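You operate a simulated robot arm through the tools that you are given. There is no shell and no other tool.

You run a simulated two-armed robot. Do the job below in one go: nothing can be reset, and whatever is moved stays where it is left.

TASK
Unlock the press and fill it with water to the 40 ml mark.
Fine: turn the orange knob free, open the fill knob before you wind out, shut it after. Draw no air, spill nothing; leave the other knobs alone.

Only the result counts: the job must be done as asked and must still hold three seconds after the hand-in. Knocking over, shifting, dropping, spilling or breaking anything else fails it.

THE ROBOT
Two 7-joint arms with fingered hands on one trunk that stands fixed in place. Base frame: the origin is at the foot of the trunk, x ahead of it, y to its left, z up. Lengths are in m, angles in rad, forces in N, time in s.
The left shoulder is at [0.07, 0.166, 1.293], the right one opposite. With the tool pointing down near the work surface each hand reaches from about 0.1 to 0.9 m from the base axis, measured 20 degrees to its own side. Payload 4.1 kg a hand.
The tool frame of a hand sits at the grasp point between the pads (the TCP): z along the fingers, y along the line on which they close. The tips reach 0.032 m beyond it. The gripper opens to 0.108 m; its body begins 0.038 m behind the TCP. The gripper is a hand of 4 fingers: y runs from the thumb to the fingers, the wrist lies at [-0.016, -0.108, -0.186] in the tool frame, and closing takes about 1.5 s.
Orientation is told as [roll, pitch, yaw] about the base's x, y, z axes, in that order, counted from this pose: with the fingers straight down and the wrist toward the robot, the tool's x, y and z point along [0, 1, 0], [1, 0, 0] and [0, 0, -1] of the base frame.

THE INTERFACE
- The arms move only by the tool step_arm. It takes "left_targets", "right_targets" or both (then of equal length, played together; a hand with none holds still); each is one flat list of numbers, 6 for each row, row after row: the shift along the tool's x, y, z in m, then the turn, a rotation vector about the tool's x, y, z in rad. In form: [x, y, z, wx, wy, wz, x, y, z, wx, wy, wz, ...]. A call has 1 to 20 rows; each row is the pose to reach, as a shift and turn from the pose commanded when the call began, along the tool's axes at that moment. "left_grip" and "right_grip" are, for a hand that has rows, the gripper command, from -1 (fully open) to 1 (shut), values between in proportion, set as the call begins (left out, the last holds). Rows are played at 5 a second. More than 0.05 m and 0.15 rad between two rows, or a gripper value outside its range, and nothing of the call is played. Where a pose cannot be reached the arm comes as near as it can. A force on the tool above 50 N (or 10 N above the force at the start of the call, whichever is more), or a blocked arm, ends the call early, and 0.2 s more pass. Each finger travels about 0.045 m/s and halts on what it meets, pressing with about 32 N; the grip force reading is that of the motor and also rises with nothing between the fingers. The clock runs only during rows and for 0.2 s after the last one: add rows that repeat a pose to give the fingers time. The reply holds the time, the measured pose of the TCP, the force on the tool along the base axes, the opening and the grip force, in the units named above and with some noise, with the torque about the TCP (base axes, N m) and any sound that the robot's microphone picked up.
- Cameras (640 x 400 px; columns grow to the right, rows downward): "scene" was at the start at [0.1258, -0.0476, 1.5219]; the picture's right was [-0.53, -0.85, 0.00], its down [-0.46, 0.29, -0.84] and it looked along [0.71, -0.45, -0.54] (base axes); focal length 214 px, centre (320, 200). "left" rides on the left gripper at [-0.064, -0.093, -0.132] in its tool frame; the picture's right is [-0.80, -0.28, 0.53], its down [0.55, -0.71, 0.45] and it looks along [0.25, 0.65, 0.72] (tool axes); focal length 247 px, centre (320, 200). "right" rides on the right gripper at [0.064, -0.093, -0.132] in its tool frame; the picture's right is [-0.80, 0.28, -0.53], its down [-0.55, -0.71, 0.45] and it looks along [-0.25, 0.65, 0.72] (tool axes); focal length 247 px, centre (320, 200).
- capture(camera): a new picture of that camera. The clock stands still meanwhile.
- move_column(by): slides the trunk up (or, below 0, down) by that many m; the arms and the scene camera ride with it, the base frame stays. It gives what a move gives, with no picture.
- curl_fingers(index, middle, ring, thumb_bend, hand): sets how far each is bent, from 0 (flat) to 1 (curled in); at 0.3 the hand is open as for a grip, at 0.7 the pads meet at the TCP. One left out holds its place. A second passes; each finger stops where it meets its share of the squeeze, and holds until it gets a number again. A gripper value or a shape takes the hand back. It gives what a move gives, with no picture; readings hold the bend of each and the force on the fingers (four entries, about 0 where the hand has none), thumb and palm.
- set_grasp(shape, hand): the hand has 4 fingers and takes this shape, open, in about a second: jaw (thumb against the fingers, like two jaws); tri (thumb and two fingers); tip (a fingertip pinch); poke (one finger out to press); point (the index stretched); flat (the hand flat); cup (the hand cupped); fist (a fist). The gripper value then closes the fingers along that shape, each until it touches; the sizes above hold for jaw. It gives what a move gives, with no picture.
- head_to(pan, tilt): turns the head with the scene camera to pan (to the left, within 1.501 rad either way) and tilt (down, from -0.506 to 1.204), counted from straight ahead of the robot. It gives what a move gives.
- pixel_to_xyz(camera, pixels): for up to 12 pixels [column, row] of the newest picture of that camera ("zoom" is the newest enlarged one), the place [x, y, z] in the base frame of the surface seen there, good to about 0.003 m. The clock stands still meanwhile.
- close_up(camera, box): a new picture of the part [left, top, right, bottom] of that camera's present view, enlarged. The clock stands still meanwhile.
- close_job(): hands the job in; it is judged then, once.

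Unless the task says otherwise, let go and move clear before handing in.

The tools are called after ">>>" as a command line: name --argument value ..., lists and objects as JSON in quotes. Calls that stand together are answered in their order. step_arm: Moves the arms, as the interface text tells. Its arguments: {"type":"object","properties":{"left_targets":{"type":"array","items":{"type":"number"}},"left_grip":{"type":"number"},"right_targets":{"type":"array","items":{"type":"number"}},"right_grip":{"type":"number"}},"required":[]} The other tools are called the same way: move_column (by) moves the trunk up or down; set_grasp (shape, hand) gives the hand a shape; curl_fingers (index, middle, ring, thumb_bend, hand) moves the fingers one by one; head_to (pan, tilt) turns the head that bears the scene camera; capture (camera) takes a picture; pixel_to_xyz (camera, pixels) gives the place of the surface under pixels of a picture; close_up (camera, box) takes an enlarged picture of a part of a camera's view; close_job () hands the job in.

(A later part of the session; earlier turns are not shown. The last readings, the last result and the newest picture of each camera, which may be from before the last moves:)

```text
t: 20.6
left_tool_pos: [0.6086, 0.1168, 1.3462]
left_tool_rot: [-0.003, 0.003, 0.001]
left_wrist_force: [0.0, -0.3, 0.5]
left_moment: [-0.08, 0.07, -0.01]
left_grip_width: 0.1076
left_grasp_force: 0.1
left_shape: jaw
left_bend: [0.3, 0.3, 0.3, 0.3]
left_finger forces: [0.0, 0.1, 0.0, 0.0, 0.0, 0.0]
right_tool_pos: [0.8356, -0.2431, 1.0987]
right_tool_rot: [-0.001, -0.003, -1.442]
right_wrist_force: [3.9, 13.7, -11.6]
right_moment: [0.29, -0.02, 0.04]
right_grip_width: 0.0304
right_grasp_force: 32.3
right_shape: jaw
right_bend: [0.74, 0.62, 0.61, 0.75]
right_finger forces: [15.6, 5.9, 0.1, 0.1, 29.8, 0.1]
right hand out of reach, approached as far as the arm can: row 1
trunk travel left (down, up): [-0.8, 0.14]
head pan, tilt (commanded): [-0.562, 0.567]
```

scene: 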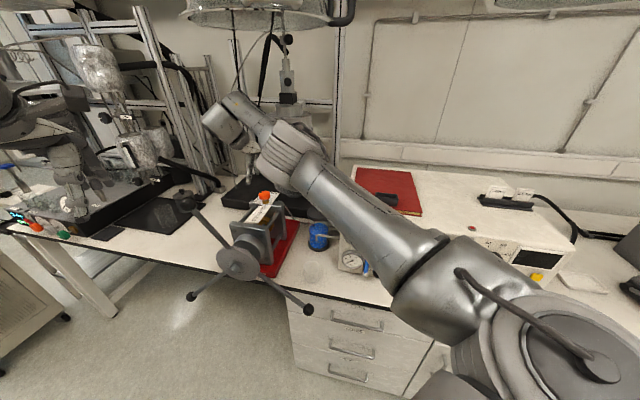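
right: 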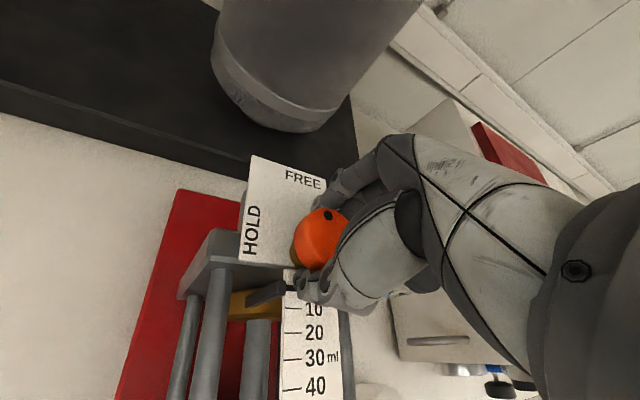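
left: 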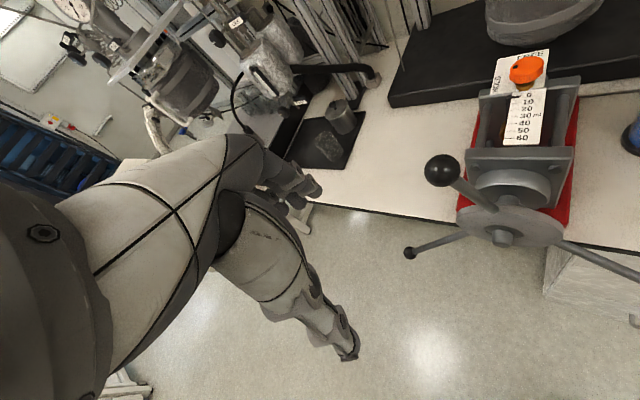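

The left hand's reading drifted a few mm (moment −0.08), so the right arm may be brushing it; yaw −1.44 is also the reach limit. I'll look before going on.

>>> capture --camera "scene"

>>> capture --camera "left"

>>> close_up --camera "right" --box '[220, 140, 380, 300]'

```text
taken
```

scene: 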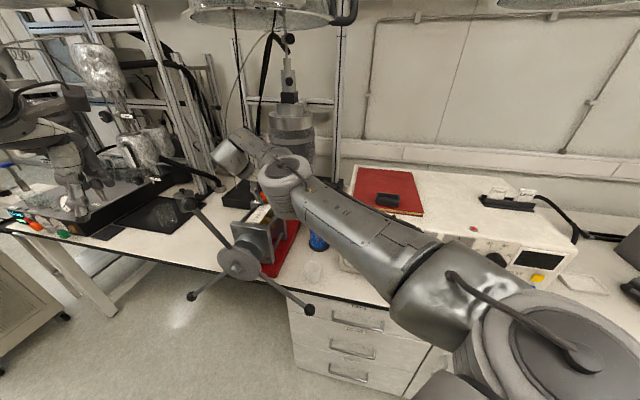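

```text
taken
```

left: 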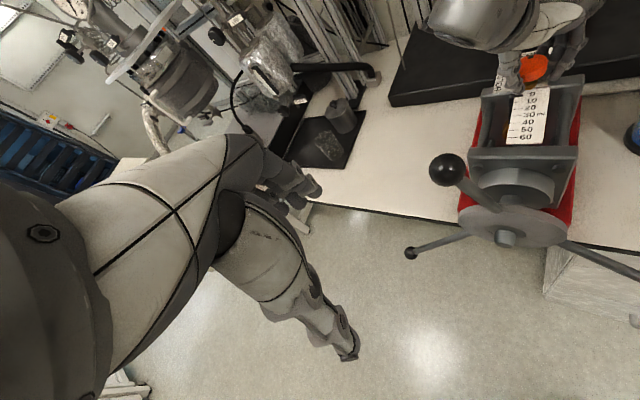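

```text
2.50 times, centred on (300, 220) of right
```

zoom: 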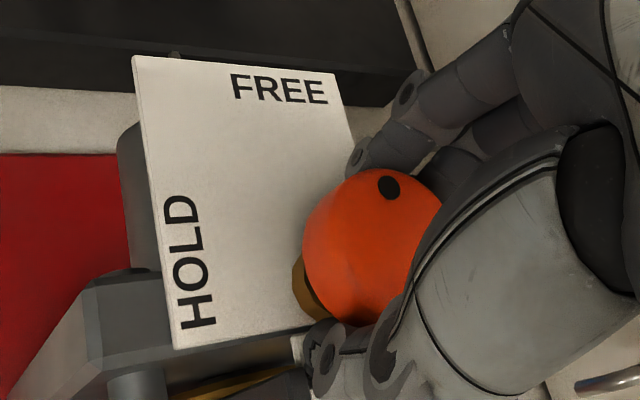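

About 1.55 rad turned; neither hand touches anything else. I'll release partway, lift clear and check the dot.

>>> step_arm --right_targets '[0, 0, 0, 0, 0, 0, 0, 0, 0, 0, 0, 0, 0, 0, 0, 0, 0, 0, 0, 0, 0, 0, 0, 0, 0, 0, 0, 0, 0, 0]' --right_grip -0.4

>>> step_arm --right_targets '[0, 0, -0.02, 0, 0, 0, 0, 0, -0.05, 0, 0, 0, 0, 0, -0.09, 0, 0, 0, 0, 0, -0.1, 0, 0, 0]' --right_grip -1

>>> capture --camera "right"

>>> close_up --camera "left" --box '[480, 30, 592, 100]'

```text
t: 21.8
left_tool_pos: [0.6035, 0.1132, 1.3493]
left_tool_rot: [-0.001, 0.0, 0.002]
left_wrist_force: [0.7, 0.4, -0.9]
left_moment: [-0.02, 0.0, -0.01]
left_grip_width: 0.1075
left_grasp_force: 0.0
left_shape: jaw
left_bend: [0.3, 0.3, 0.3, 0.3]
left_finger forces: [0.0, 0.0, 0.0, 0.0, 0.0, 0.1]
right_tool_pos: [0.8311, -0.2473, 1.0991]
right_tool_rot: [-0.003, 0.0, -1.442]
right_wrist_force: [0.2, -0.1, -0.1]
right_moment: [-0.02, 0.03, -0.01]
right_grip_width: 0.0752
right_grasp_force: 0.0
right_shape: jaw
right_bend: [0.27, 0.38, 0.35, 0.61]
right_finger forces: [0.1, 0.1, 0.0, 0.0, 0.0, 0.0]
trunk travel left (down, up): [-0.8, 0.14]
head pan, tilt (commanded): [-0.562, 0.567]
```

```text
t: 22.8
left_tool_pos: [0.6045, 0.1137, 1.3488]
left_tool_rot: [-0.001, -0.001, 0.001]
left_wrist_force: [-0.7, 0.2, -0.1]
left_moment: [0.0, 0.01, 0.03]
left_grip_width: 0.1079
left_grasp_force: 0.2
left_shape: jaw
left_bend: [0.3, 0.3, 0.3, 0.3]
left_finger forces: [0.0, 0.0, 0.0, 0.0, 0.0, 0.1]
right_tool_pos: [0.8282, -0.2468, 1.1997]
right_tool_rot: [0.0, 0.001, -1.443]
right_wrist_force: [-0.3, -0.7, -0.3]
right_moment: [0.02, 0.03, -0.01]
right_grip_width: 0.1076
right_grasp_force: 0.0
right_shape: jaw
right_bend: [0.3, 0.3, 0.3, 0.3]
right_finger forces: [0.0, 0.1, 0.0, 0.1, 0.0, 0.1]
right hand out of reach, approached as far as the arm can: row 3
trunk travel left (down, up): [-0.8, 0.14]
head pan, tilt (commanded): [-0.562, 0.567]
```

```text
taken
```

right: 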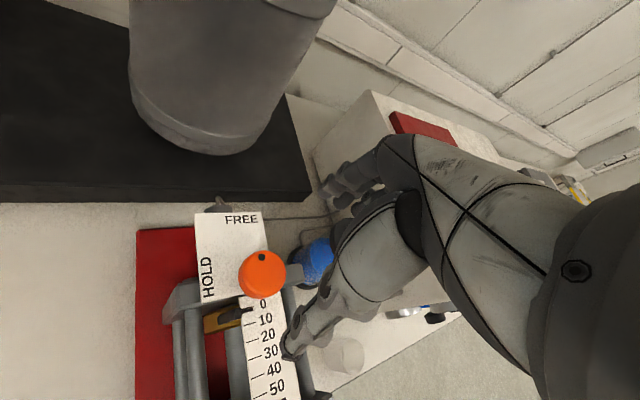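

```text
5.71 times, centred on (536, 65) of left
```

zoom: 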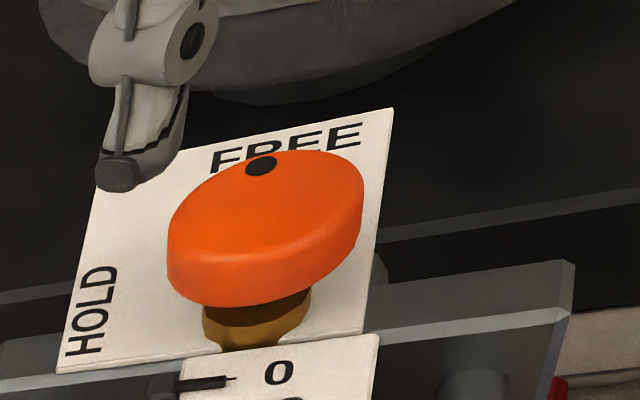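

>>> close_up --camera "right" --box '[190, 205, 300, 305]'

>>> close_up --camera "scene" --box '[235, 180, 291, 215]'

```text
4.00 times, centred on (245, 255) of right
```

zoom: 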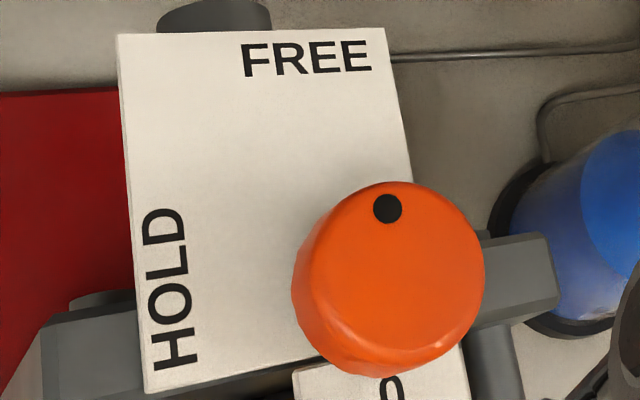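

```text
11.43 times, centred on (263, 198) of scene
```

zoom: 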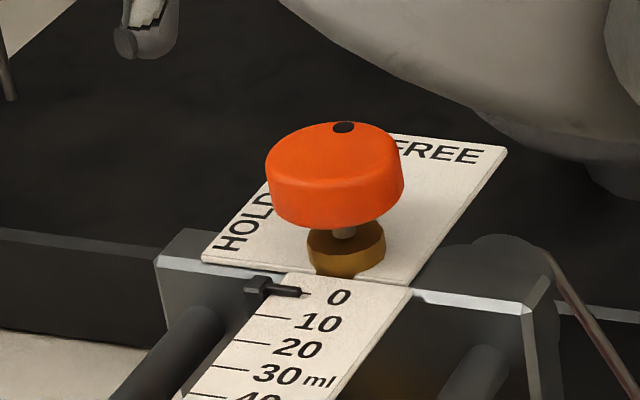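

The dot now looks aligned with FREE. I'll verify the angle with measured points.

>>> pixel_to_xyz --camera "right" --pixels '[[261, 257], [243, 273], [282, 273], [263, 293], [263, 252], [263, 272], [220, 214], [260, 212], [196, 217]]'

```text
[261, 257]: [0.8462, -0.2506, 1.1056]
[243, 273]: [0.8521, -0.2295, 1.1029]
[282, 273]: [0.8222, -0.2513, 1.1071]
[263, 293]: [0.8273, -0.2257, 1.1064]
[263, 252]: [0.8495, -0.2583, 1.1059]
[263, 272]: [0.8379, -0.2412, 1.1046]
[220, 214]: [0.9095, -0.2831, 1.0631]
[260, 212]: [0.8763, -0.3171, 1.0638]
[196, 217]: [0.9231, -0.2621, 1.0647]
```

The dot direction measures about −48° versus FREE at −45°, so the orange knob is on FREE. Next I move the right arm aside to (0.37,-0.57,1.36) so the left arm can work the panel and wheel.

>>> step_arm --right_targets '[-0.0381, 0.0202, -0.0123, 0, 0, -0.111, -0.0762, 0.0403, -0.0246, 0, 0, -0.222, -0.1143, 0.0605, -0.0369, 0, 0, -0.333, -0.1524, 0.0806, -0.0492, 0, 0, -0.444, -0.1905, 0.1008, -0.0615, 0, 0, -0.555, -0.2286, 0.1209, -0.0738, 0, 0, -0.666, -0.2667, 0.1411, -0.0862, 0, 0, -0.777, -0.3049, 0.1612, -0.0985, 0, 0, -0.888, -0.343, 0.1814, -0.1108, 0, 0, -0.999, -0.3811, 0.2015, -0.1231, 0, 0, -1.11, -0.4192, 0.2217, -0.1354, 0, 0, -1.221, -0.4573, 0.2418, -0.1477, 0, 0, -1.332, -0.4954, 0.262, -0.16, 0, 0, -1.443, -0.4954, 0.262, -0.16, 0, 0, -1.443]'

>>> capture --camera "scene"

>>> capture --camera "right"

```text
t: 26.0
left_tool_pos: [0.6056, 0.117, 1.3486]
left_tool_rot: [-0.004, 0.001, 0.002]
left_wrist_force: [-0.3, 0.1, -0.3]
left_moment: [-0.03, -0.01, -0.01]
left_grip_width: 0.1077
left_grasp_force: 0.0
left_shape: jaw
left_bend: [0.3, 0.3, 0.3, 0.3]
left_finger forces: [0.0, 0.0, 0.1, 0.0, 0.0, 0.1]
right_tool_pos: [0.3894, -0.5206, 1.3146]
right_tool_rot: [-0.005, 0.117, -0.033]
right_wrist_force: [0.4, 0.8, 1.0]
right_moment: [0.01, -0.03, -0.01]
right_grip_width: 0.1077
right_grasp_force: 0.1
right_shape: jaw
right_bend: [0.3, 0.3, 0.3, 0.3]
right_finger forces: [0.0, 0.0, 0.1, 0.0, 0.1, 0.0]
right hand out of reach, approached as far as the arm can: row 1, 13, 14
trunk travel left (down, up): [-0.8, 0.14]
head pan, tilt (commanded): [-0.562, 0.567]
stopped in row 14 (right hand): the arm was blocked; the commanded pose is now the measured one
```

```text
taken
```

scene: 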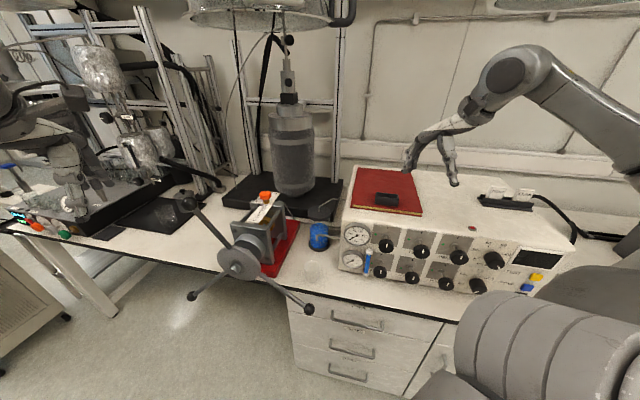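

```text
taken
```

right: 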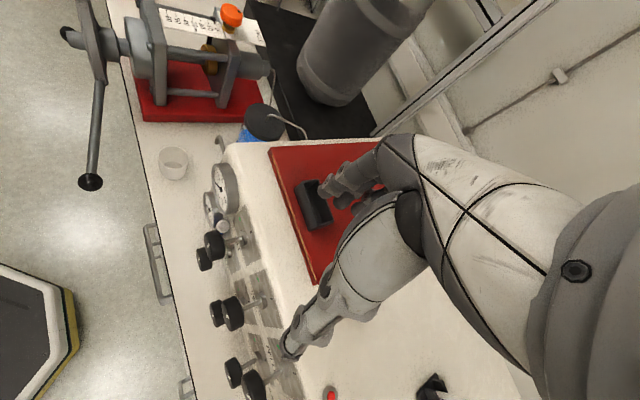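

The right hand stopped at (0.389,-0.521,1.315), clear above the box; scene view of the panel is now open. I'll zoom for the labels.

>>> close_up --camera "scene" --box '[335, 215, 455, 300]'

>>> close_up --camera "scene" --box '[360, 225, 410, 257]'

>>> close_up --camera "scene" --box '[440, 225, 580, 300]'

>>> close_up --camera "right" --box '[180, 160, 310, 400]'

```text
4.71 times, centred on (395, 258) of scene
```

zoom: 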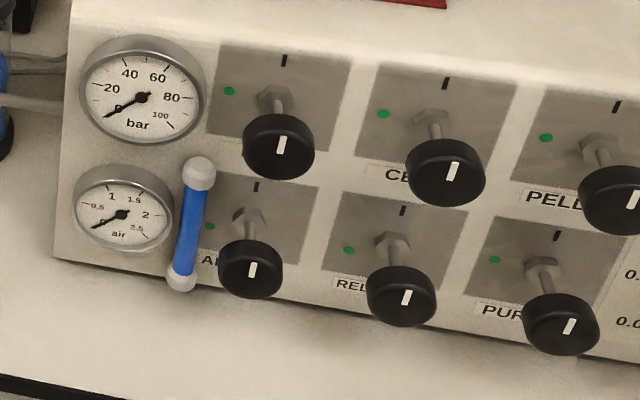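

```text
12.50 times, centred on (385, 241) of scene
```

zoom: 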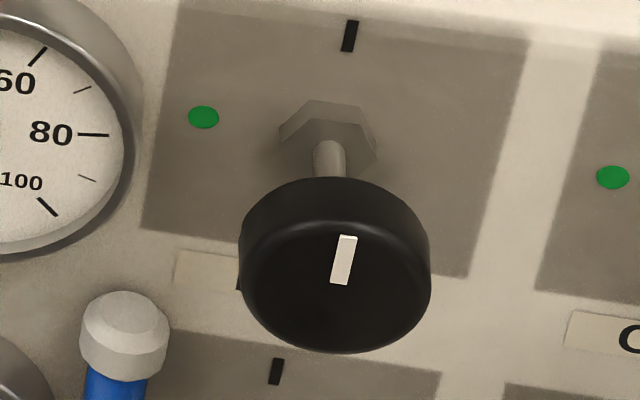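

```text
4.57 times, centred on (510, 262) of scene
```

zoom: 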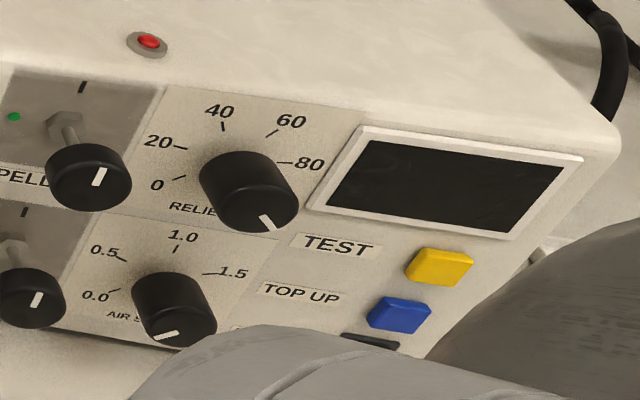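

```text
1.67 times, centred on (245, 280) of right
```

zoom: 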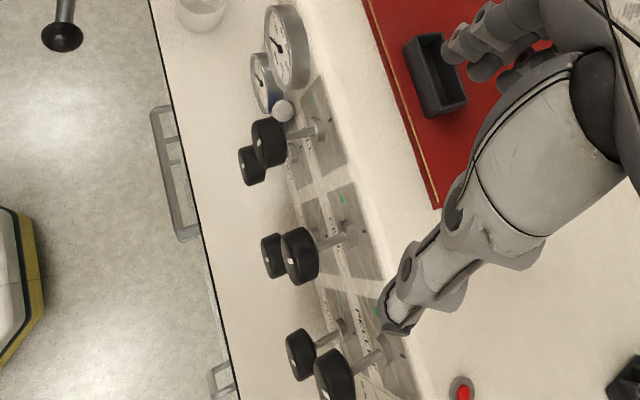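

Only the top-left knob's label is hidden; CELL, PELL…, A…, REL…, PUR… mark the others, so it should be FILL — I'll confirm it with the left camera. Moving the left hand back and turning it to face the panel.

>>> step_arm --left_targets '[-0.0164, -0.0157, 0.0075, -0.114, -0.0472, 0.0472, -0.0328, -0.0315, 0.0151, -0.228, -0.0945, 0.0945, -0.0493, -0.0472, 0.0226, -0.342, -0.1417, 0.1417, -0.0657, -0.063, 0.0302, -0.456, -0.1889, 0.1889, -0.0821, -0.0787, 0.0377, -0.57, -0.2362, 0.2362, -0.0985, -0.0944, 0.0452, -0.684, -0.2834, 0.2834, -0.115, -0.1102, 0.0528, -0.798, -0.3306, 0.3306, -0.1314, -0.1259, 0.0603, -0.912, -0.3778, 0.3778, -0.1478, -0.1416, 0.0678, -1.026, -0.4251, 0.4251, -0.1642, -0.1574, 0.0754, -1.14, -0.4723, 0.4723, -0.1807, -0.1731, 0.0829, -1.254, -0.5195, 0.5195, -0.1971, -0.1889, 0.0905, -1.368, -0.5668, 0.5668, -0.2135, -0.2046, 0.098, -1.482, -0.614, 0.614, -0.2135, -0.2046, 0.098, -1.482, -0.614, 0.614]'

>>> capture --camera "scene"

>>> capture --camera "left"

```text
t: 27.8
left_tool_pos: [0.5164, 0.0303, 1.2602]
left_tool_rot: [0.079, -0.884, -0.421]
left_wrist_force: [0.3, 0.3, 0.1]
left_moment: [0.01, 0.02, 0.0]
left_grip_width: 0.1081
left_grasp_force: 0.1
left_shape: jaw
left_bend: [0.3, 0.3, 0.3, 0.3]
left_finger forces: [0.0, 0.0, 0.0, 0.0, 0.1, 0.0]
left hand out of reach, approached as far as the arm can: row 7, 8
right_tool_pos: [0.3922, -0.5195, 1.3134]
right_tool_rot: [-0.009, 0.116, -0.033]
right_wrist_force: [0.2, -0.3, 0.5]
right_moment: [-0.09, -0.01, -0.02]
right_grip_width: 0.1078
right_grasp_force: 0.2
right_shape: jaw
right_bend: [0.3, 0.3, 0.3, 0.3]
right_finger forces: [0.0, 0.0, 0.0, 0.2, 0.0, 0.0]
trunk travel left (down, up): [-0.8, 0.14]
head pan, tilt (commanded): [-0.562, 0.567]
stopped in row 8 (left hand): the arm was blocked; the commanded pose is now the measured one
```

```text
taken
```

scene: 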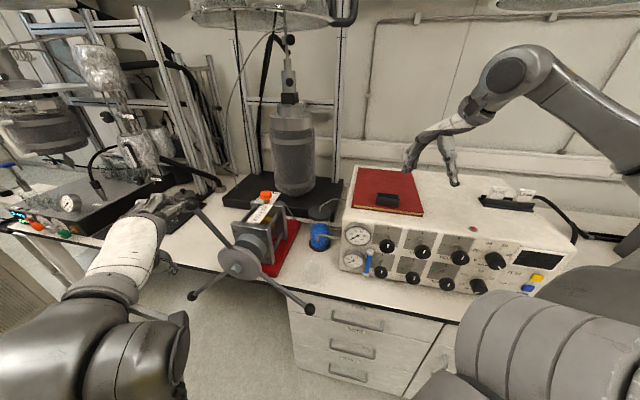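

```text
taken
```

left: 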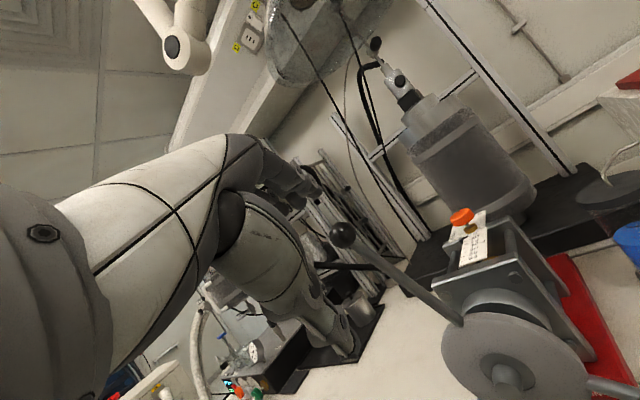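

The left arm was blocked because the wrist came too near its own shoulder. I'll take it lower, to about (0.45,-0.12,1.10), completing the turn to face the panel.

>>> step_arm --left_targets '[-0.0286, -0.0205, 0.0149, -0.1142, -0.071, 0.0164, -0.0571, -0.041, 0.0297, -0.2284, -0.1419, 0.0328, -0.0857, -0.0615, 0.0446, -0.3427, -0.2129, 0.0493, -0.1143, -0.082, 0.0594, -0.4569, -0.2838, 0.0657, -0.1428, -0.1025, 0.0743, -0.5711, -0.3548, 0.0821, -0.1714, -0.123, 0.0891, -0.6853, -0.4257, 0.0985, -0.1714, -0.123, 0.0891, -0.6853, -0.4257, 0.0985]'

>>> capture --camera "scene"

>>> capture --camera "left"

```text
t: 29.4
left_tool_pos: [0.4476, -0.1258, 1.0998]
left_tool_rot: [1.742, -1.569, -2.525]
left_wrist_force: [-0.3, 0.6, -0.2]
left_moment: [-0.04, -0.02, 0.0]
left_grip_width: 0.1082
left_grasp_force: 0.1
left_shape: jaw
left_bend: [0.3, 0.3, 0.3, 0.3]
left_finger forces: [0.0, 0.1, 0.0, 0.0, 0.1, 0.0]
right_tool_pos: [0.39, -0.5256, 1.3132]
right_tool_rot: [-0.004, 0.114, -0.035]
right_wrist_force: [-0.8, 0.5, 0.6]
right_moment: [-0.01, 0.0, 0.0]
right_grip_width: 0.1082
right_grasp_force: 0.1
right_shape: jaw
right_bend: [0.3, 0.3, 0.3, 0.3]
right_finger forces: [0.0, 0.1, 0.0, 0.0, 0.0, 0.0]
trunk travel left (down, up): [-0.8, 0.14]
head pan, tilt (commanded): [-0.562, 0.567]
```

```text
taken
```

scene: 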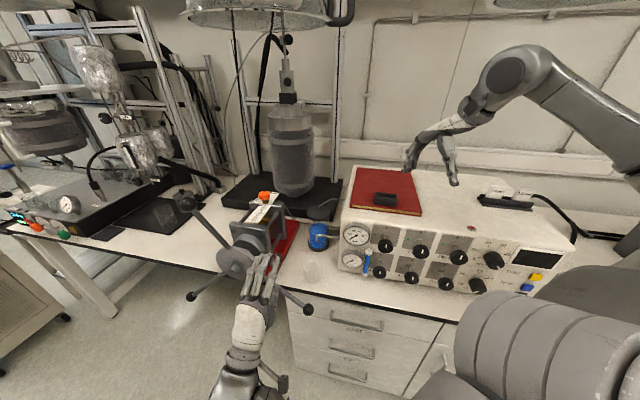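

```text
taken
```

left: 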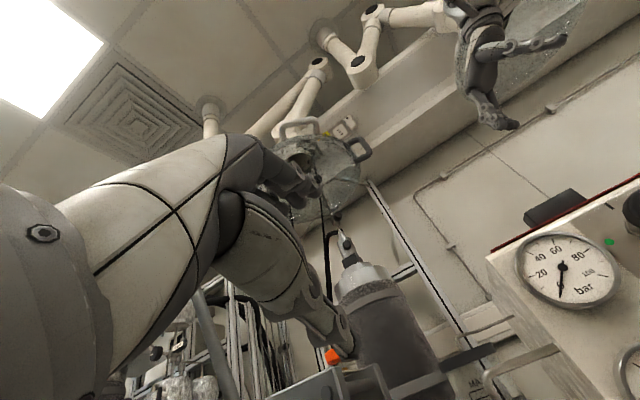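

The left hand now points at the panel direction with y up. I'll bring it in front of the top-left knob, 12 cm away, and look at the label with its camera.

>>> step_arm --left_targets '[-0.0443, -0.0057, 0.0148, 0, 0, 0, -0.0887, -0.0113, 0.0297, 0, 0, 0, -0.133, -0.017, 0.0445, 0, 0, 0, -0.1773, -0.0227, 0.0593, 0, 0, 0, -0.2217, -0.0283, 0.0742, 0, 0, 0, -0.266, -0.034, 0.089, 0, 0, 0, -0.266, -0.034, 0.089, 0, 0, 0]'

>>> capture --camera "scene"

>>> capture --camera "left"

```text
t: 30.3
left_tool_pos: [0.3537, -0.2376, 0.9922]
left_tool_rot: [0.795, -1.388, -1.624]
left_wrist_force: [-0.5, 0.1, 0.5]
left_moment: [-0.04, 0.0, 0.04]
left_grip_width: 0.1081
left_grasp_force: 0.0
left_shape: jaw
left_bend: [0.3, 0.3, 0.3, 0.3]
left_finger forces: [0.0, 0.1, 0.0, 0.0, 0.0, 0.0]
right_tool_pos: [0.3895, -0.5271, 1.3123]
right_tool_rot: [-0.001, 0.115, -0.033]
right_wrist_force: [0.4, -0.4, -0.6]
right_moment: [0.0, 0.01, -0.01]
right_grip_width: 0.1077
right_grasp_force: 0.1
right_shape: jaw
right_bend: [0.3, 0.3, 0.3, 0.3]
right_finger forces: [0.1, 0.0, 0.1, 0.1, 0.0, 0.0]
trunk travel left (down, up): [-0.8, 0.14]
head pan, tilt (commanded): [-0.562, 0.567]
stopped in row 4 (left hand): the arm was blocked; the commanded pose is now the measured one
```

```text
taken
```

scene: 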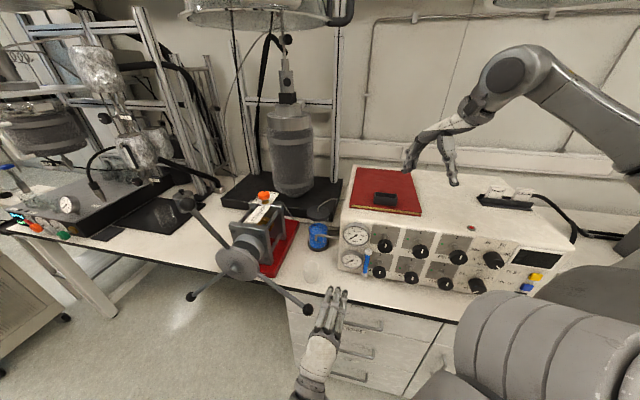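

```text
taken
```

left: 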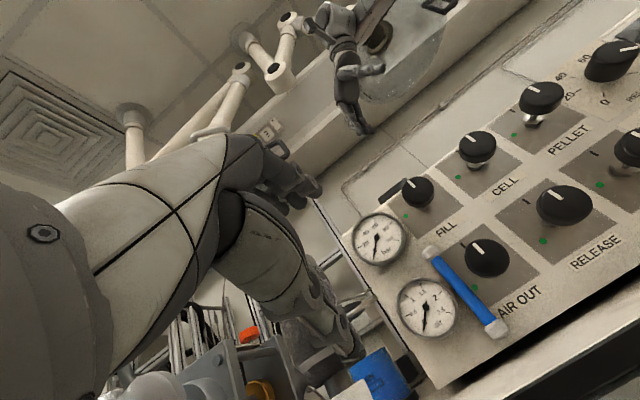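

The left camera now shows the labels: FILL is the top-left knob at (415,192), then CELL, PELLET, AIR OUT, RELEASE. The arm was blocked at (0.354,-0.238,0.992), so I'll turn the head to see how the left arm is folded.

>>> head_to --pan 0.1 --tilt 1.15

>>> capture --camera "scene"

>>> capture --camera "right"

>>> close_up --camera "left" --box '[340, 60, 640, 360]'

```text
t: 31.3
left_tool_pos: [0.3547, -0.2371, 0.9929]
left_tool_rot: [0.794, -1.389, -1.622]
left_wrist_force: [0.0, -0.2, 0.8]
left_moment: [0.01, 0.02, -0.03]
left_grip_width: 0.1076
left_grasp_force: 0.1
left_shape: jaw
left_bend: [0.3, 0.3, 0.3, 0.3]
left_finger forces: [0.0, 0.0, 0.1, 0.1, 0.0, 0.0]
right_tool_pos: [0.3905, -0.5257, 1.3142]
right_tool_rot: [-0.003, 0.115, -0.033]
right_wrist_force: [0.0, -0.7, -0.9]
right_moment: [-0.01, 0.01, 0.01]
right_grip_width: 0.1081
right_grasp_force: 0.1
right_shape: jaw
right_bend: [0.3, 0.3, 0.3, 0.3]
right_finger forces: [0.0, 0.0, 0.0, 0.1, 0.0, 0.1]
trunk travel left (down, up): [-0.8, 0.14]
head pan, tilt (commanded): [0.099, 1.15]
```

```text
taken
```

scene: 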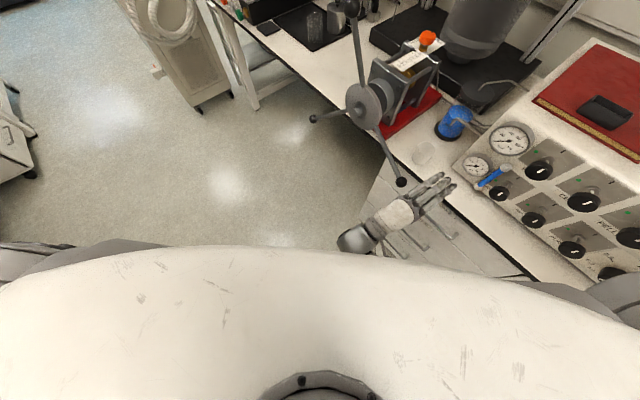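

```text
taken
```

right: 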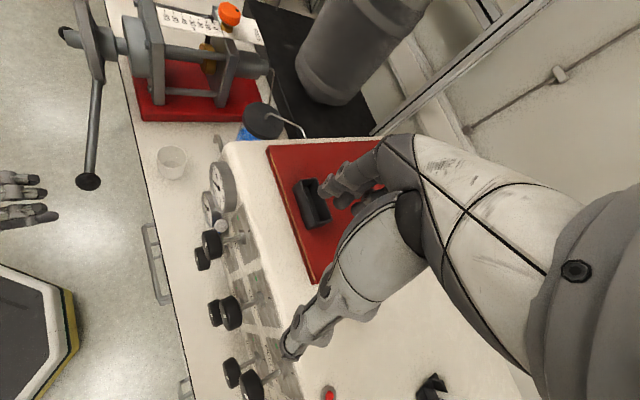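

```text
1.33 times, centred on (490, 210) of left
```

zoom: 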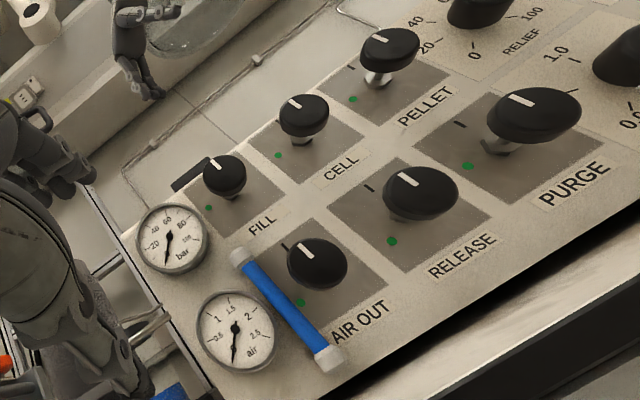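

FILL is confirmed as the top-left knob. The chest shell blocks the left forearm, so I'll park the left hand in front of the wheel at (0.48,0.0,1.12) and use the right hand for the fill knob.

>>> step_arm --left_targets '[0.0381, 0.0116, -0.0148, -0.0178, 0.0062, -0.019, 0.0763, 0.0232, -0.0295, -0.0356, 0.0124, -0.0379, 0.1144, 0.0348, -0.0443, -0.0534, 0.0186, -0.0569, 0.1526, 0.0463, -0.059, -0.0713, 0.0247, -0.0759, 0.1907, 0.0579, -0.0738, -0.0891, 0.0309, -0.0949, 0.2289, 0.0695, -0.0885, -0.1069, 0.0371, -0.1138, 0.267, 0.0811, -0.1033, -0.1247, 0.0433, -0.1328, 0.267, 0.0811, -0.1033, -0.1247, 0.0433, -0.1328]'

>>> head_to --pan -0.8 --tilt 0.75

>>> capture --camera "scene"

```text
t: 33.1
left_tool_pos: [0.4815, -0.0003, 1.1209]
left_tool_rot: [-2.288, -1.571, 1.5]
left_wrist_force: [0.3, -0.4, 0.9]
left_moment: [0.0, -0.04, 0.03]
left_grip_width: 0.1078
left_grasp_force: 0.1
left_shape: jaw
left_bend: [0.3, 0.3, 0.3, 0.3]
left_finger forces: [0.0, 0.1, 0.0, 0.0, 0.0, 0.1]
right_tool_pos: [0.3909, -0.5263, 1.3111]
right_tool_rot: [-0.002, 0.115, -0.035]
right_wrist_force: [-0.3, -0.5, -0.3]
right_moment: [0.03, 0.01, -0.03]
right_grip_width: 0.1077
right_grasp_force: 0.1
right_shape: jaw
right_bend: [0.3, 0.3, 0.3, 0.3]
right_finger forces: [0.0, 0.1, 0.0, 0.1, 0.0, 0.0]
trunk travel left (down, up): [-0.8, 0.14]
head pan, tilt (commanded): [0.099, 1.15]
```

```text
t: 34.3
left_tool_pos: [0.4819, 0.0005, 1.1202]
left_tool_rot: [-1.568, -1.569, 0.781]
left_wrist_force: [-0.6, 0.1, 0.5]
left_moment: [-0.03, -0.01, -0.02]
left_grip_width: 0.1081
left_grasp_force: 0.1
left_shape: jaw
left_bend: [0.3, 0.3, 0.3, 0.3]
left_finger forces: [0.0, 0.0, 0.0, 0.1, 0.1, 0.1]
right_tool_pos: [0.3899, -0.5253, 1.3134]
right_tool_rot: [-0.003, 0.115, -0.034]
right_wrist_force: [-0.3, 0.1, 0.8]
right_moment: [0.01, -0.03, 0.01]
right_grip_width: 0.1077
right_grasp_force: 0.1
right_shape: jaw
right_bend: [0.3, 0.3, 0.3, 0.3]
right_finger forces: [0.0, 0.0, 0.0, 0.0, 0.0, 0.0]
trunk travel left (down, up): [-0.8, 0.14]
head pan, tilt (commanded): [-0.799, 0.75]
```

```text
taken
```

scene: 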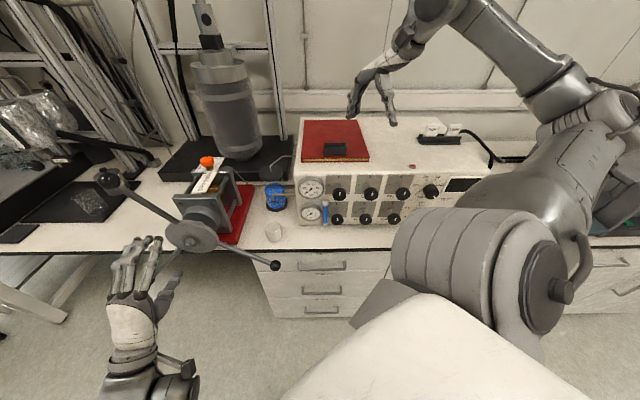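

The scene view shows both hands clear. Raising the trunk 0.14 m gives the arms room in front of the panel, so I'll do that first.

>>> move_column --by 0.14

>>> capture --camera "scene"

```text
t: 36.0
left_tool_pos: [0.4828, 0.0006, 1.2595]
left_tool_rot: [-1.524, -1.569, 0.738]
left_wrist_force: [-0.1, -0.3, -0.6]
left_moment: [-0.01, 0.0, 0.03]
left_grip_width: 0.1079
left_grasp_force: 0.1
left_shape: jaw
left_bend: [0.3, 0.3, 0.3, 0.3]
left_finger forces: [0.0, 0.1, 0.1, 0.0, 0.1, 0.0]
right_tool_pos: [0.3904, -0.526, 1.4532]
right_tool_rot: [-0.004, 0.117, -0.034]
right_wrist_force: [-0.1, -0.5, 0.1]
right_moment: [0.01, 0.02, 0.01]
right_grip_width: 0.1076
right_grasp_force: 0.1
right_shape: jaw
right_bend: [0.3, 0.3, 0.3, 0.3]
right_finger forces: [0.0, 0.0, 0.1, 0.0, 0.1, 0.0]
trunk travel left (down, up): [-0.94, 0.0]
head pan, tilt (commanded): [-0.799, 0.75]
```

```text
taken
```

scene: 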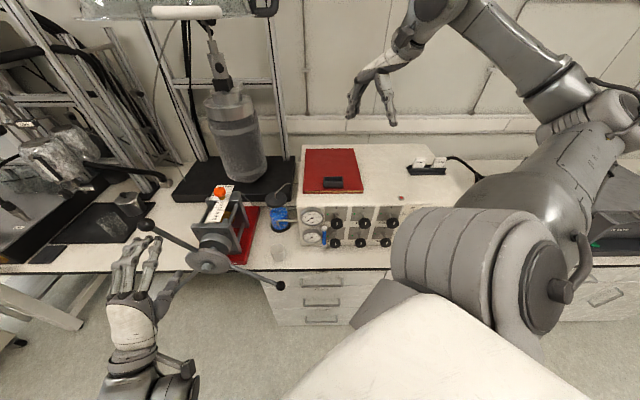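

Trunk is up and both hands are free. Now the right hand: rotate toward the panel direction while moving to (0.36,-0.40,1.28).

>>> step_arm --right_targets '[0.0095, -0.0011, 0.0135, -0.1229, -0.0432, 0.0485, 0.0191, -0.0022, 0.027, -0.2458, -0.0864, 0.0969, 0.0286, -0.0033, 0.0406, -0.3688, -0.1296, 0.1454, 0.0381, -0.0044, 0.0541, -0.4917, -0.1728, 0.1938, 0.0477, -0.0055, 0.0676, -0.6146, -0.216, 0.2423, 0.0572, -0.0066, 0.0811, -0.7375, -0.2592, 0.2908, 0.0667, -0.0076, 0.0947, -0.8605, -0.3023, 0.3392, 0.0762, -0.0087, 0.1082, -0.9834, -0.3455, 0.3877, 0.0858, -0.0098, 0.1217, -1.1063, -0.3887, 0.4362, 0.0953, -0.0109, 0.1352, -1.2292, -0.4319, 0.4846, 0.1048, -0.012, 0.1488, -1.3522, -0.4751, 0.5331, 0.1144, -0.0131, 0.1623, -1.4751, -0.5183, 0.5815, 0.1239, -0.0142, 0.1758, -1.598, -0.5615, 0.63, 0.1239, -0.0142, 0.1758, -1.598, -0.5615, 0.63]'

>>> capture --camera "scene"

>>> capture --camera "right"

```text
t: 39.0
left_tool_pos: [0.4826, 0.0018, 1.2598]
left_tool_rot: [-1.31, -1.569, 0.526]
left_wrist_force: [-0.5, 0.4, -0.2]
left_moment: [-0.01, 0.03, -0.02]
left_grip_width: 0.108
left_grasp_force: 0.1
left_shape: jaw
left_bend: [0.3, 0.3, 0.3, 0.3]
left_finger forces: [0.1, 0.0, 0.1, 0.1, 0.1, 0.0]
right_tool_pos: [0.4053, -0.5508, 1.6287]
right_tool_rot: [-0.355, -1.378, -0.338]
right_wrist_force: [0.3, 0.7, 0.6]
right_moment: [0.0, 0.0, -0.02]
right_grip_width: 0.1079
right_grasp_force: 0.1
right_shape: jaw
right_bend: [0.3, 0.3, 0.3, 0.3]
right_finger forces: [0.0, 0.0, 0.1, 0.0, 0.0, 0.0]
right hand out of reach, approached as far as the arm can: row 5, 6, 7, 8, 9, 10, 11, 12, 13, 14
trunk travel left (down, up): [-0.94, 0.0]
head pan, tilt (commanded): [-0.799, 0.75]
```

```text
taken
```

scene: 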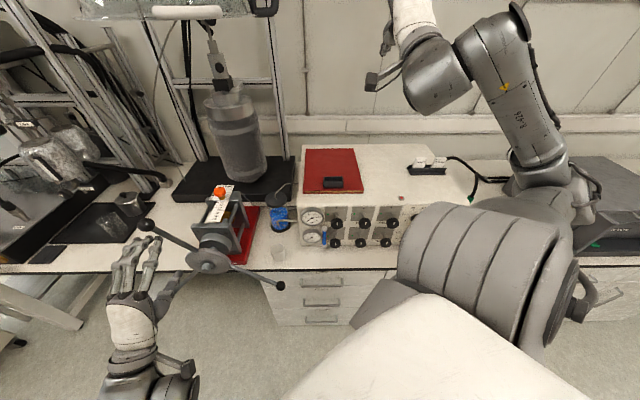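

```text
taken
```

right: 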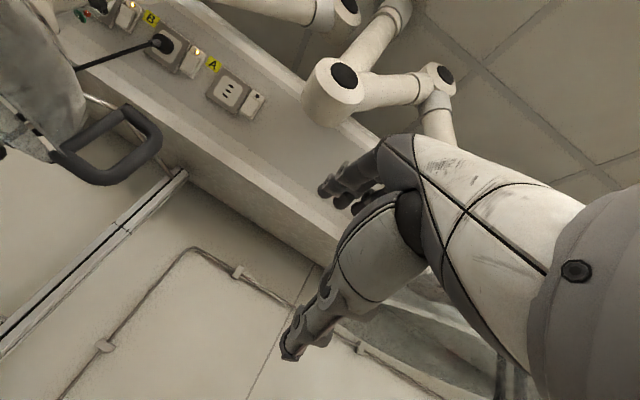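

The IK left the right hand high at (0.405,-0.551,1.629), already nearly facing the panel direction. I'll lower it in stages above the box, correcting orientation, keeping the wrist away from the shoulder.

>>> step_arm --right_targets '[0.0021, -0.0425, 0.0063, -0.0592, -0.0307, 0.0251, 0.0041, -0.0851, 0.0125, -0.1183, -0.0614, 0.0502, 0.0062, -0.1276, 0.0188, -0.1775, -0.0921, 0.0753, 0.0096, -0.1638, 0.0147, -0.1775, -0.0921, 0.0753, 0.013, -0.2, 0.0106, -0.1775, -0.0921, 0.0753, 0.0163, -0.2361, 0.0064, -0.1775, -0.0921, 0.0753, 0.0197, -0.2723, 0.0023, -0.1775, -0.0921, 0.0753, 0.0197, -0.2723, 0.0023, -0.1775, -0.0921, 0.0753]'

>>> capture --camera "scene"

```text
t: 40.8
left_tool_pos: [0.482, 0.0007, 1.2599]
left_tool_rot: [-1.582, -1.567, 0.793]
left_wrist_force: [0.9, -0.9, 0.1]
left_moment: [-0.02, -0.01, 0.01]
left_grip_width: 0.1079
left_grasp_force: 0.0
left_shape: jaw
left_bend: [0.3, 0.3, 0.3, 0.3]
left_finger forces: [0.1, 0.0, 0.0, 0.0, 0.0, 0.0]
right_tool_pos: [0.3692, -0.5633, 1.6668]
right_tool_rot: [-0.344, -1.475, -0.399]
right_wrist_force: [-0.7, 1.2, -0.3]
right_moment: [0.01, 0.0, -0.03]
right_grip_width: 0.1079
right_grasp_force: 0.0
right_shape: jaw
right_bend: [0.3, 0.3, 0.3, 0.3]
right_finger forces: [0.0, 0.0, 0.0, 0.0, 0.0, 0.0]
right hand out of reach, approached as far as the arm can: row 1, 2, 3, 4, 5, 6, 7, 8
trunk travel left (down, up): [-0.94, 0.0]
head pan, tilt (commanded): [-0.799, 0.75]
```

```text
taken
```

scene: 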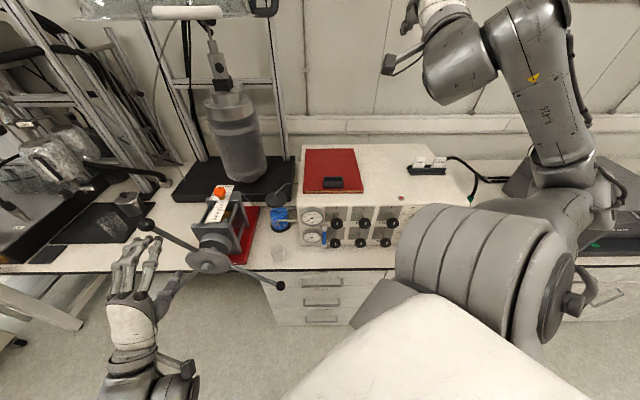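

The IK is stuck with the forearm pointing up. I'll measure the right arm's links to understand its configuration.

>>> pixel_to_xyz --camera "scene" --pixels '[[560, 190], [545, 110], [510, 60], [450, 75], [440, 10], [500, 240], [575, 290], [440, 340], [600, 200], [540, 30], [430, 300]]'

>>> pixel_to_xyz --camera "scene" --pixels '[[130, 280], [135, 330], [140, 370], [190, 385], [150, 390]]'

```text
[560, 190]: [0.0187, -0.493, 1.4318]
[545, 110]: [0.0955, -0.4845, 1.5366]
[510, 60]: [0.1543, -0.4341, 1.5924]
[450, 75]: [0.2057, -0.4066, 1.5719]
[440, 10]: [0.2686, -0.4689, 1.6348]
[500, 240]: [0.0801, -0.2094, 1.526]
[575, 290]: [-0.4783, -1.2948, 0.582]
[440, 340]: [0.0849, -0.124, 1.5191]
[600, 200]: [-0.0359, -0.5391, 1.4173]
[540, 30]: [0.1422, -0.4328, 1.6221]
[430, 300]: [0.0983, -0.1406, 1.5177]
```

```text
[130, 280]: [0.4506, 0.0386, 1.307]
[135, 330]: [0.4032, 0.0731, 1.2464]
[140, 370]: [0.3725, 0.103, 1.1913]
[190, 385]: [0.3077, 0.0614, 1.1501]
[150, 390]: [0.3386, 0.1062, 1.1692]
```

The right arm's elbow is out to the side with no easy fold to the panel. The left arm with its fingers turned toward the panel's right (y = right) has a natural path, so I'll lower the trunk back by 0.14 m and use the left hand for FILL.

>>> move_column --by -0.14

>>> step_arm --left_targets '[-0.0154, 0.0027, 0.0075, 0, 0, 0.131, -0.0308, 0.0055, 0.015, 0, 0, 0.262, -0.0463, 0.0082, 0.0225, 0, 0, 0.393, -0.0617, 0.0109, 0.03, 0, 0, 0.524, -0.0771, 0.0136, 0.0375, 0, 0, 0.655, -0.0925, 0.0164, 0.045, 0, 0, 0.785, -0.108, 0.0191, 0.0525, 0, 0, 0.916, -0.1234, 0.0218, 0.06, 0, 0, 1.047, -0.1388, 0.0245, 0.0675, 0, 0, 1.178, -0.1542, 0.0273, 0.075, 0, 0, 1.309, -0.1697, 0.03, 0.0849, 0, 0, 1.44, -0.1697, 0.03, 0.0849, 0, 0, 1.571, -0.1697, 0.03, 0.0849, 0, 0, 1.571]'

>>> capture --camera "scene"

>>> capture --camera "left"

```text
t: 42.5
left_tool_pos: [0.481, 0.0021, 1.1198]
left_tool_rot: [-1.789, -1.572, 1.002]
left_wrist_force: [-0.3, -0.6, 0.5]
left_moment: [0.01, -0.04, 0.0]
left_grip_width: 0.1079
left_grasp_force: 0.0
left_shape: jaw
left_bend: [0.3, 0.3, 0.3, 0.3]
left_finger forces: [0.0, 0.0, 0.1, 0.0, 0.0, 0.0]
right_tool_pos: [0.3688, -0.5631, 1.5272]
right_tool_rot: [-0.341, -1.475, -0.402]
right_wrist_force: [0.6, 0.2, 0.3]
right_moment: [0.05, 0.02, 0.0]
right_grip_width: 0.108
right_grasp_force: 0.0
right_shape: jaw
right_bend: [0.3, 0.3, 0.3, 0.3]
right_finger forces: [0.1, 0.1, 0.0, 0.0, 0.1, 0.1]
trunk travel left (down, up): [-0.8, 0.14]
head pan, tilt (commanded): [-0.799, 0.75]
```

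```text
t: 45.3
left_tool_pos: [0.4222, -0.178, 1.1504]
left_tool_rot: [1.572, 0.0, -2.357]
left_wrist_force: [-0.4, 0.2, -0.9]
left_moment: [0.02, -0.01, -0.01]
left_grip_width: 0.1081
left_grasp_force: 0.0
left_shape: jaw
left_bend: [0.3, 0.3, 0.3, 0.3]
left_finger forces: [0.0, 0.0, 0.1, 0.0, 0.0, 0.1]
right_tool_pos: [0.3695, -0.5641, 1.528]
right_tool_rot: [-0.345, -1.476, -0.4]
right_wrist_force: [0.3, 0.2, -0.1]
right_moment: [-0.03, -0.04, -0.02]
right_grip_width: 0.108
right_grasp_force: 0.1
right_shape: jaw
right_bend: [0.3, 0.3, 0.3, 0.3]
right_finger forces: [0.0, 0.1, 0.0, 0.1, 0.1, 0.0]
trunk travel left (down, up): [-0.8, 0.14]
head pan, tilt (commanded): [-0.799, 0.75]
```

```text
taken
```

scene: 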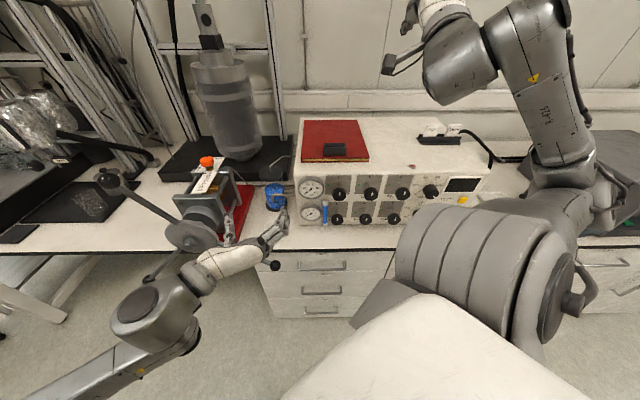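

```text
taken
```

left: 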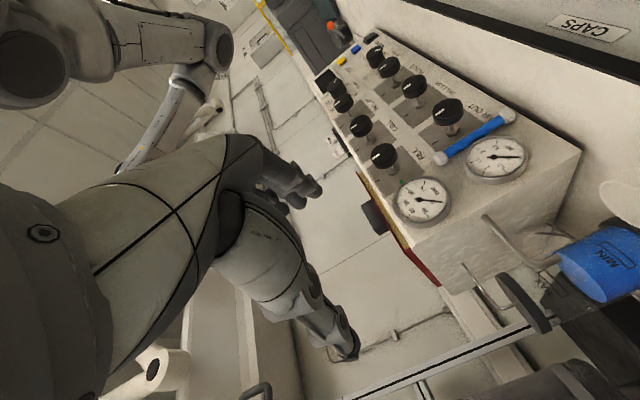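

The left arm folds naturally this way. Moving it in front of FILL: (0.36,-0.405,1.10), about 7 cm off the knob face.

>>> step_arm --left_targets '[-0.0083, 0.0341, 0.0195, 0, 0, 0, -0.0167, 0.0681, 0.0389, 0, 0, 0, -0.025, 0.1022, 0.0584, 0, 0, 0, -0.0333, 0.1362, 0.0778, 0, 0, 0, -0.0417, 0.1703, 0.0973, 0, 0, 0, -0.05, 0.2043, 0.1167, 0, 0, 0, -0.05, 0.2043, 0.1167, 0, 0, 0]'

>>> capture --camera "scene"

>>> capture --camera "left"

```text
t: 46.9
left_tool_pos: [0.3605, -0.4044, 1.1004]
left_tool_rot: [1.572, -0.002, -2.357]
left_wrist_force: [0.7, 0.2, -0.3]
left_moment: [-0.02, 0.01, -0.02]
left_grip_width: 0.1079
left_grasp_force: 0.1
left_shape: jaw
left_bend: [0.3, 0.3, 0.3, 0.3]
left_finger forces: [0.0, 0.1, 0.2, 0.0, 0.0, 0.1]
right_tool_pos: [0.3696, -0.5629, 1.527]
right_tool_rot: [-0.35, -1.477, -0.393]
right_wrist_force: [0.9, 0.7, -0.3]
right_moment: [-0.02, 0.01, -0.02]
right_grip_width: 0.1081
right_grasp_force: 0.0
right_shape: jaw
right_bend: [0.3, 0.3, 0.3, 0.3]
right_finger forces: [0.0, 0.0, 0.0, 0.0, 0.0, 0.1]
trunk travel left (down, up): [-0.8, 0.14]
head pan, tilt (commanded): [-0.799, 0.75]
```

```text
taken
```

scene: 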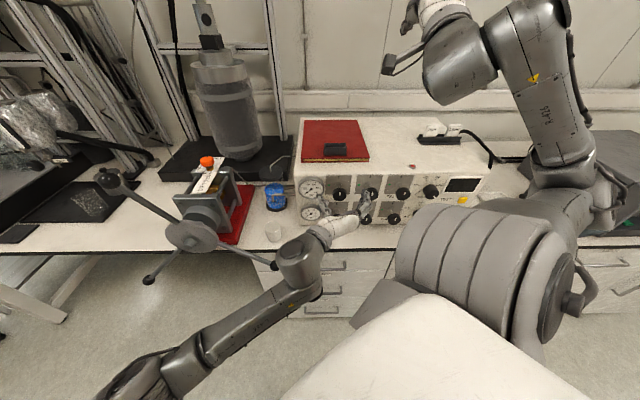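

```text
taken
```

left: 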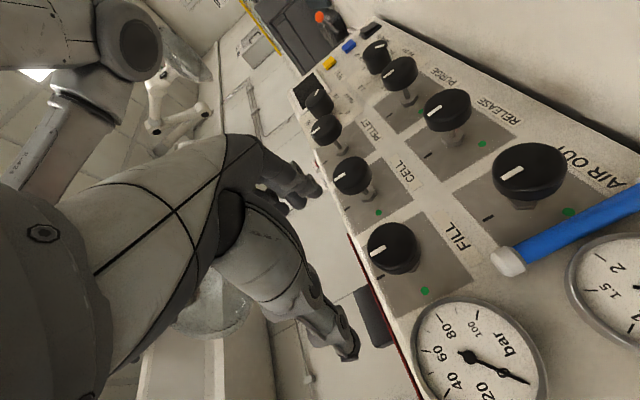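

FILL's knob is at (392,247) in the left view with its label clear. I'll zoom and measure its centre and the nearby tube cap.

>>> close_up --camera "left" --box '[350, 200, 470, 320]'

>>> pixel_to_xyz --camera "left" --pixels '[[388, 244], [378, 252], [400, 232], [392, 262], [375, 238], [410, 258], [508, 262], [426, 291], [400, 272], [450, 240], [400, 225], [445, 200]]'

```text
3.33 times, centred on (410, 260) of left
```

zoom: 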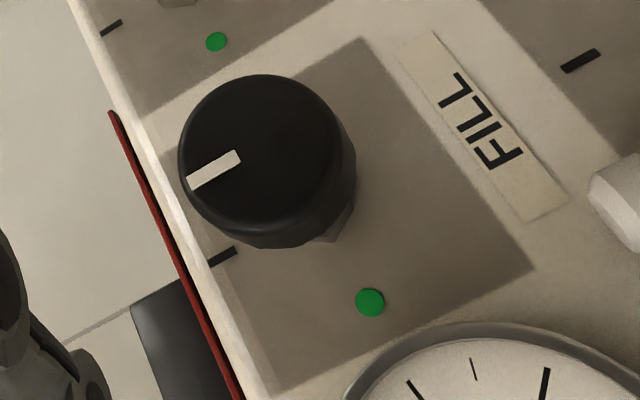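

```text
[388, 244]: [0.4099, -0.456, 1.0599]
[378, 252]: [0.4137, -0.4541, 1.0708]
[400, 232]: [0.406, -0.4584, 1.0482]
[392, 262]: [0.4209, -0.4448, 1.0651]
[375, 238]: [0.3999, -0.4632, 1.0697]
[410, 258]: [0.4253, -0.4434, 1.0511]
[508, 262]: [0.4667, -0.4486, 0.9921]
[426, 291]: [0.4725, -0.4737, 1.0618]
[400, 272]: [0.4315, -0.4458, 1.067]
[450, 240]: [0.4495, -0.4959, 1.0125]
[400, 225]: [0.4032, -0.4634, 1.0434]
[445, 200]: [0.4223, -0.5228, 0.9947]
```

FILL's knob centre is about s-offset giving (0.411,-0.454,1.060), face at n≈−0.612. I'll align in front of it and turn the hand +45° about its axis as the start angle for a 90° counter-clockwise turn.

>>> step_arm --left_targets '[-0.0067, -0.0002, 0.0007, 0, 0, 0.131, -0.0133, -0.0003, 0.0014, 0, 0, 0.262, -0.02, -0.0005, 0.0021, 0, 0, 0.393, -0.0267, -0.0007, 0.0028, 0, 0, 0.524, -0.0333, -0.0008, 0.0035, 0, 0, 0.655, -0.04, -0.001, 0.0042, 0, 0, 0.785, -0.04, -0.001, 0.0042, 0, 0, 0.785]'

>>> capture --camera "left"

>>> capture --camera "scene"

```text
t: 48.5
left_tool_pos: [0.3632, -0.408, 1.0597]
left_tool_rot: [1.57, 0.785, -2.358]
left_wrist_force: [-0.5, -0.4, -0.1]
left_moment: [-0.01, 0.02, -0.02]
left_grip_width: 0.108
left_grasp_force: 0.0
left_shape: jaw
left_bend: [0.3, 0.3, 0.3, 0.3]
left_finger forces: [0.1, 0.0, 0.0, 0.0, 0.0, 0.0]
right_tool_pos: [0.3699, -0.5625, 1.5274]
right_tool_rot: [-0.345, -1.476, -0.398]
right_wrist_force: [-0.5, 0.0, -0.2]
right_moment: [0.0, 0.01, 0.0]
right_grip_width: 0.1076
right_grasp_force: 0.2
right_shape: jaw
right_bend: [0.3, 0.3, 0.3, 0.3]
right_finger forces: [0.1, 0.1, 0.0, 0.0, 0.1, 0.0]
trunk travel left (down, up): [-0.8, 0.14]
head pan, tilt (commanded): [-0.799, 0.75]
```

```text
taken
```

left: 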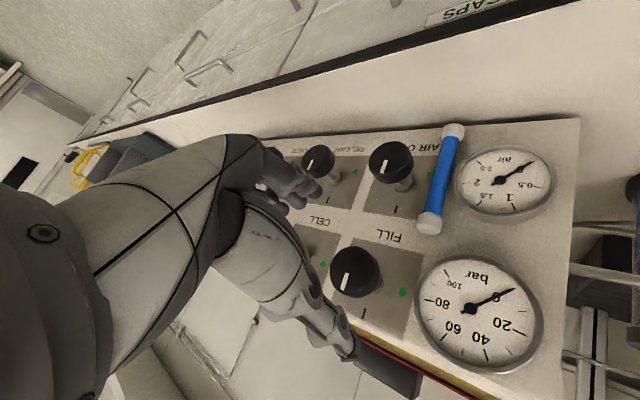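

```text
taken
```

scene: 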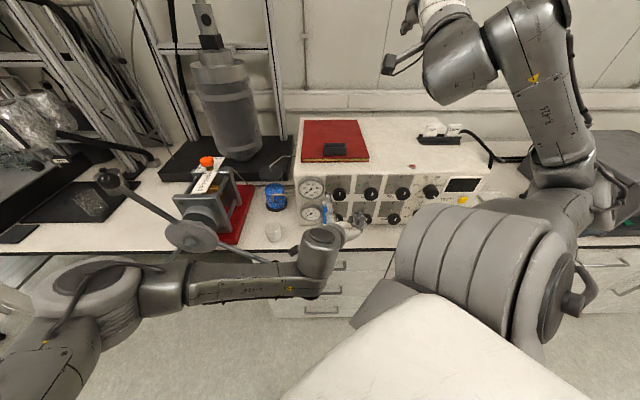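

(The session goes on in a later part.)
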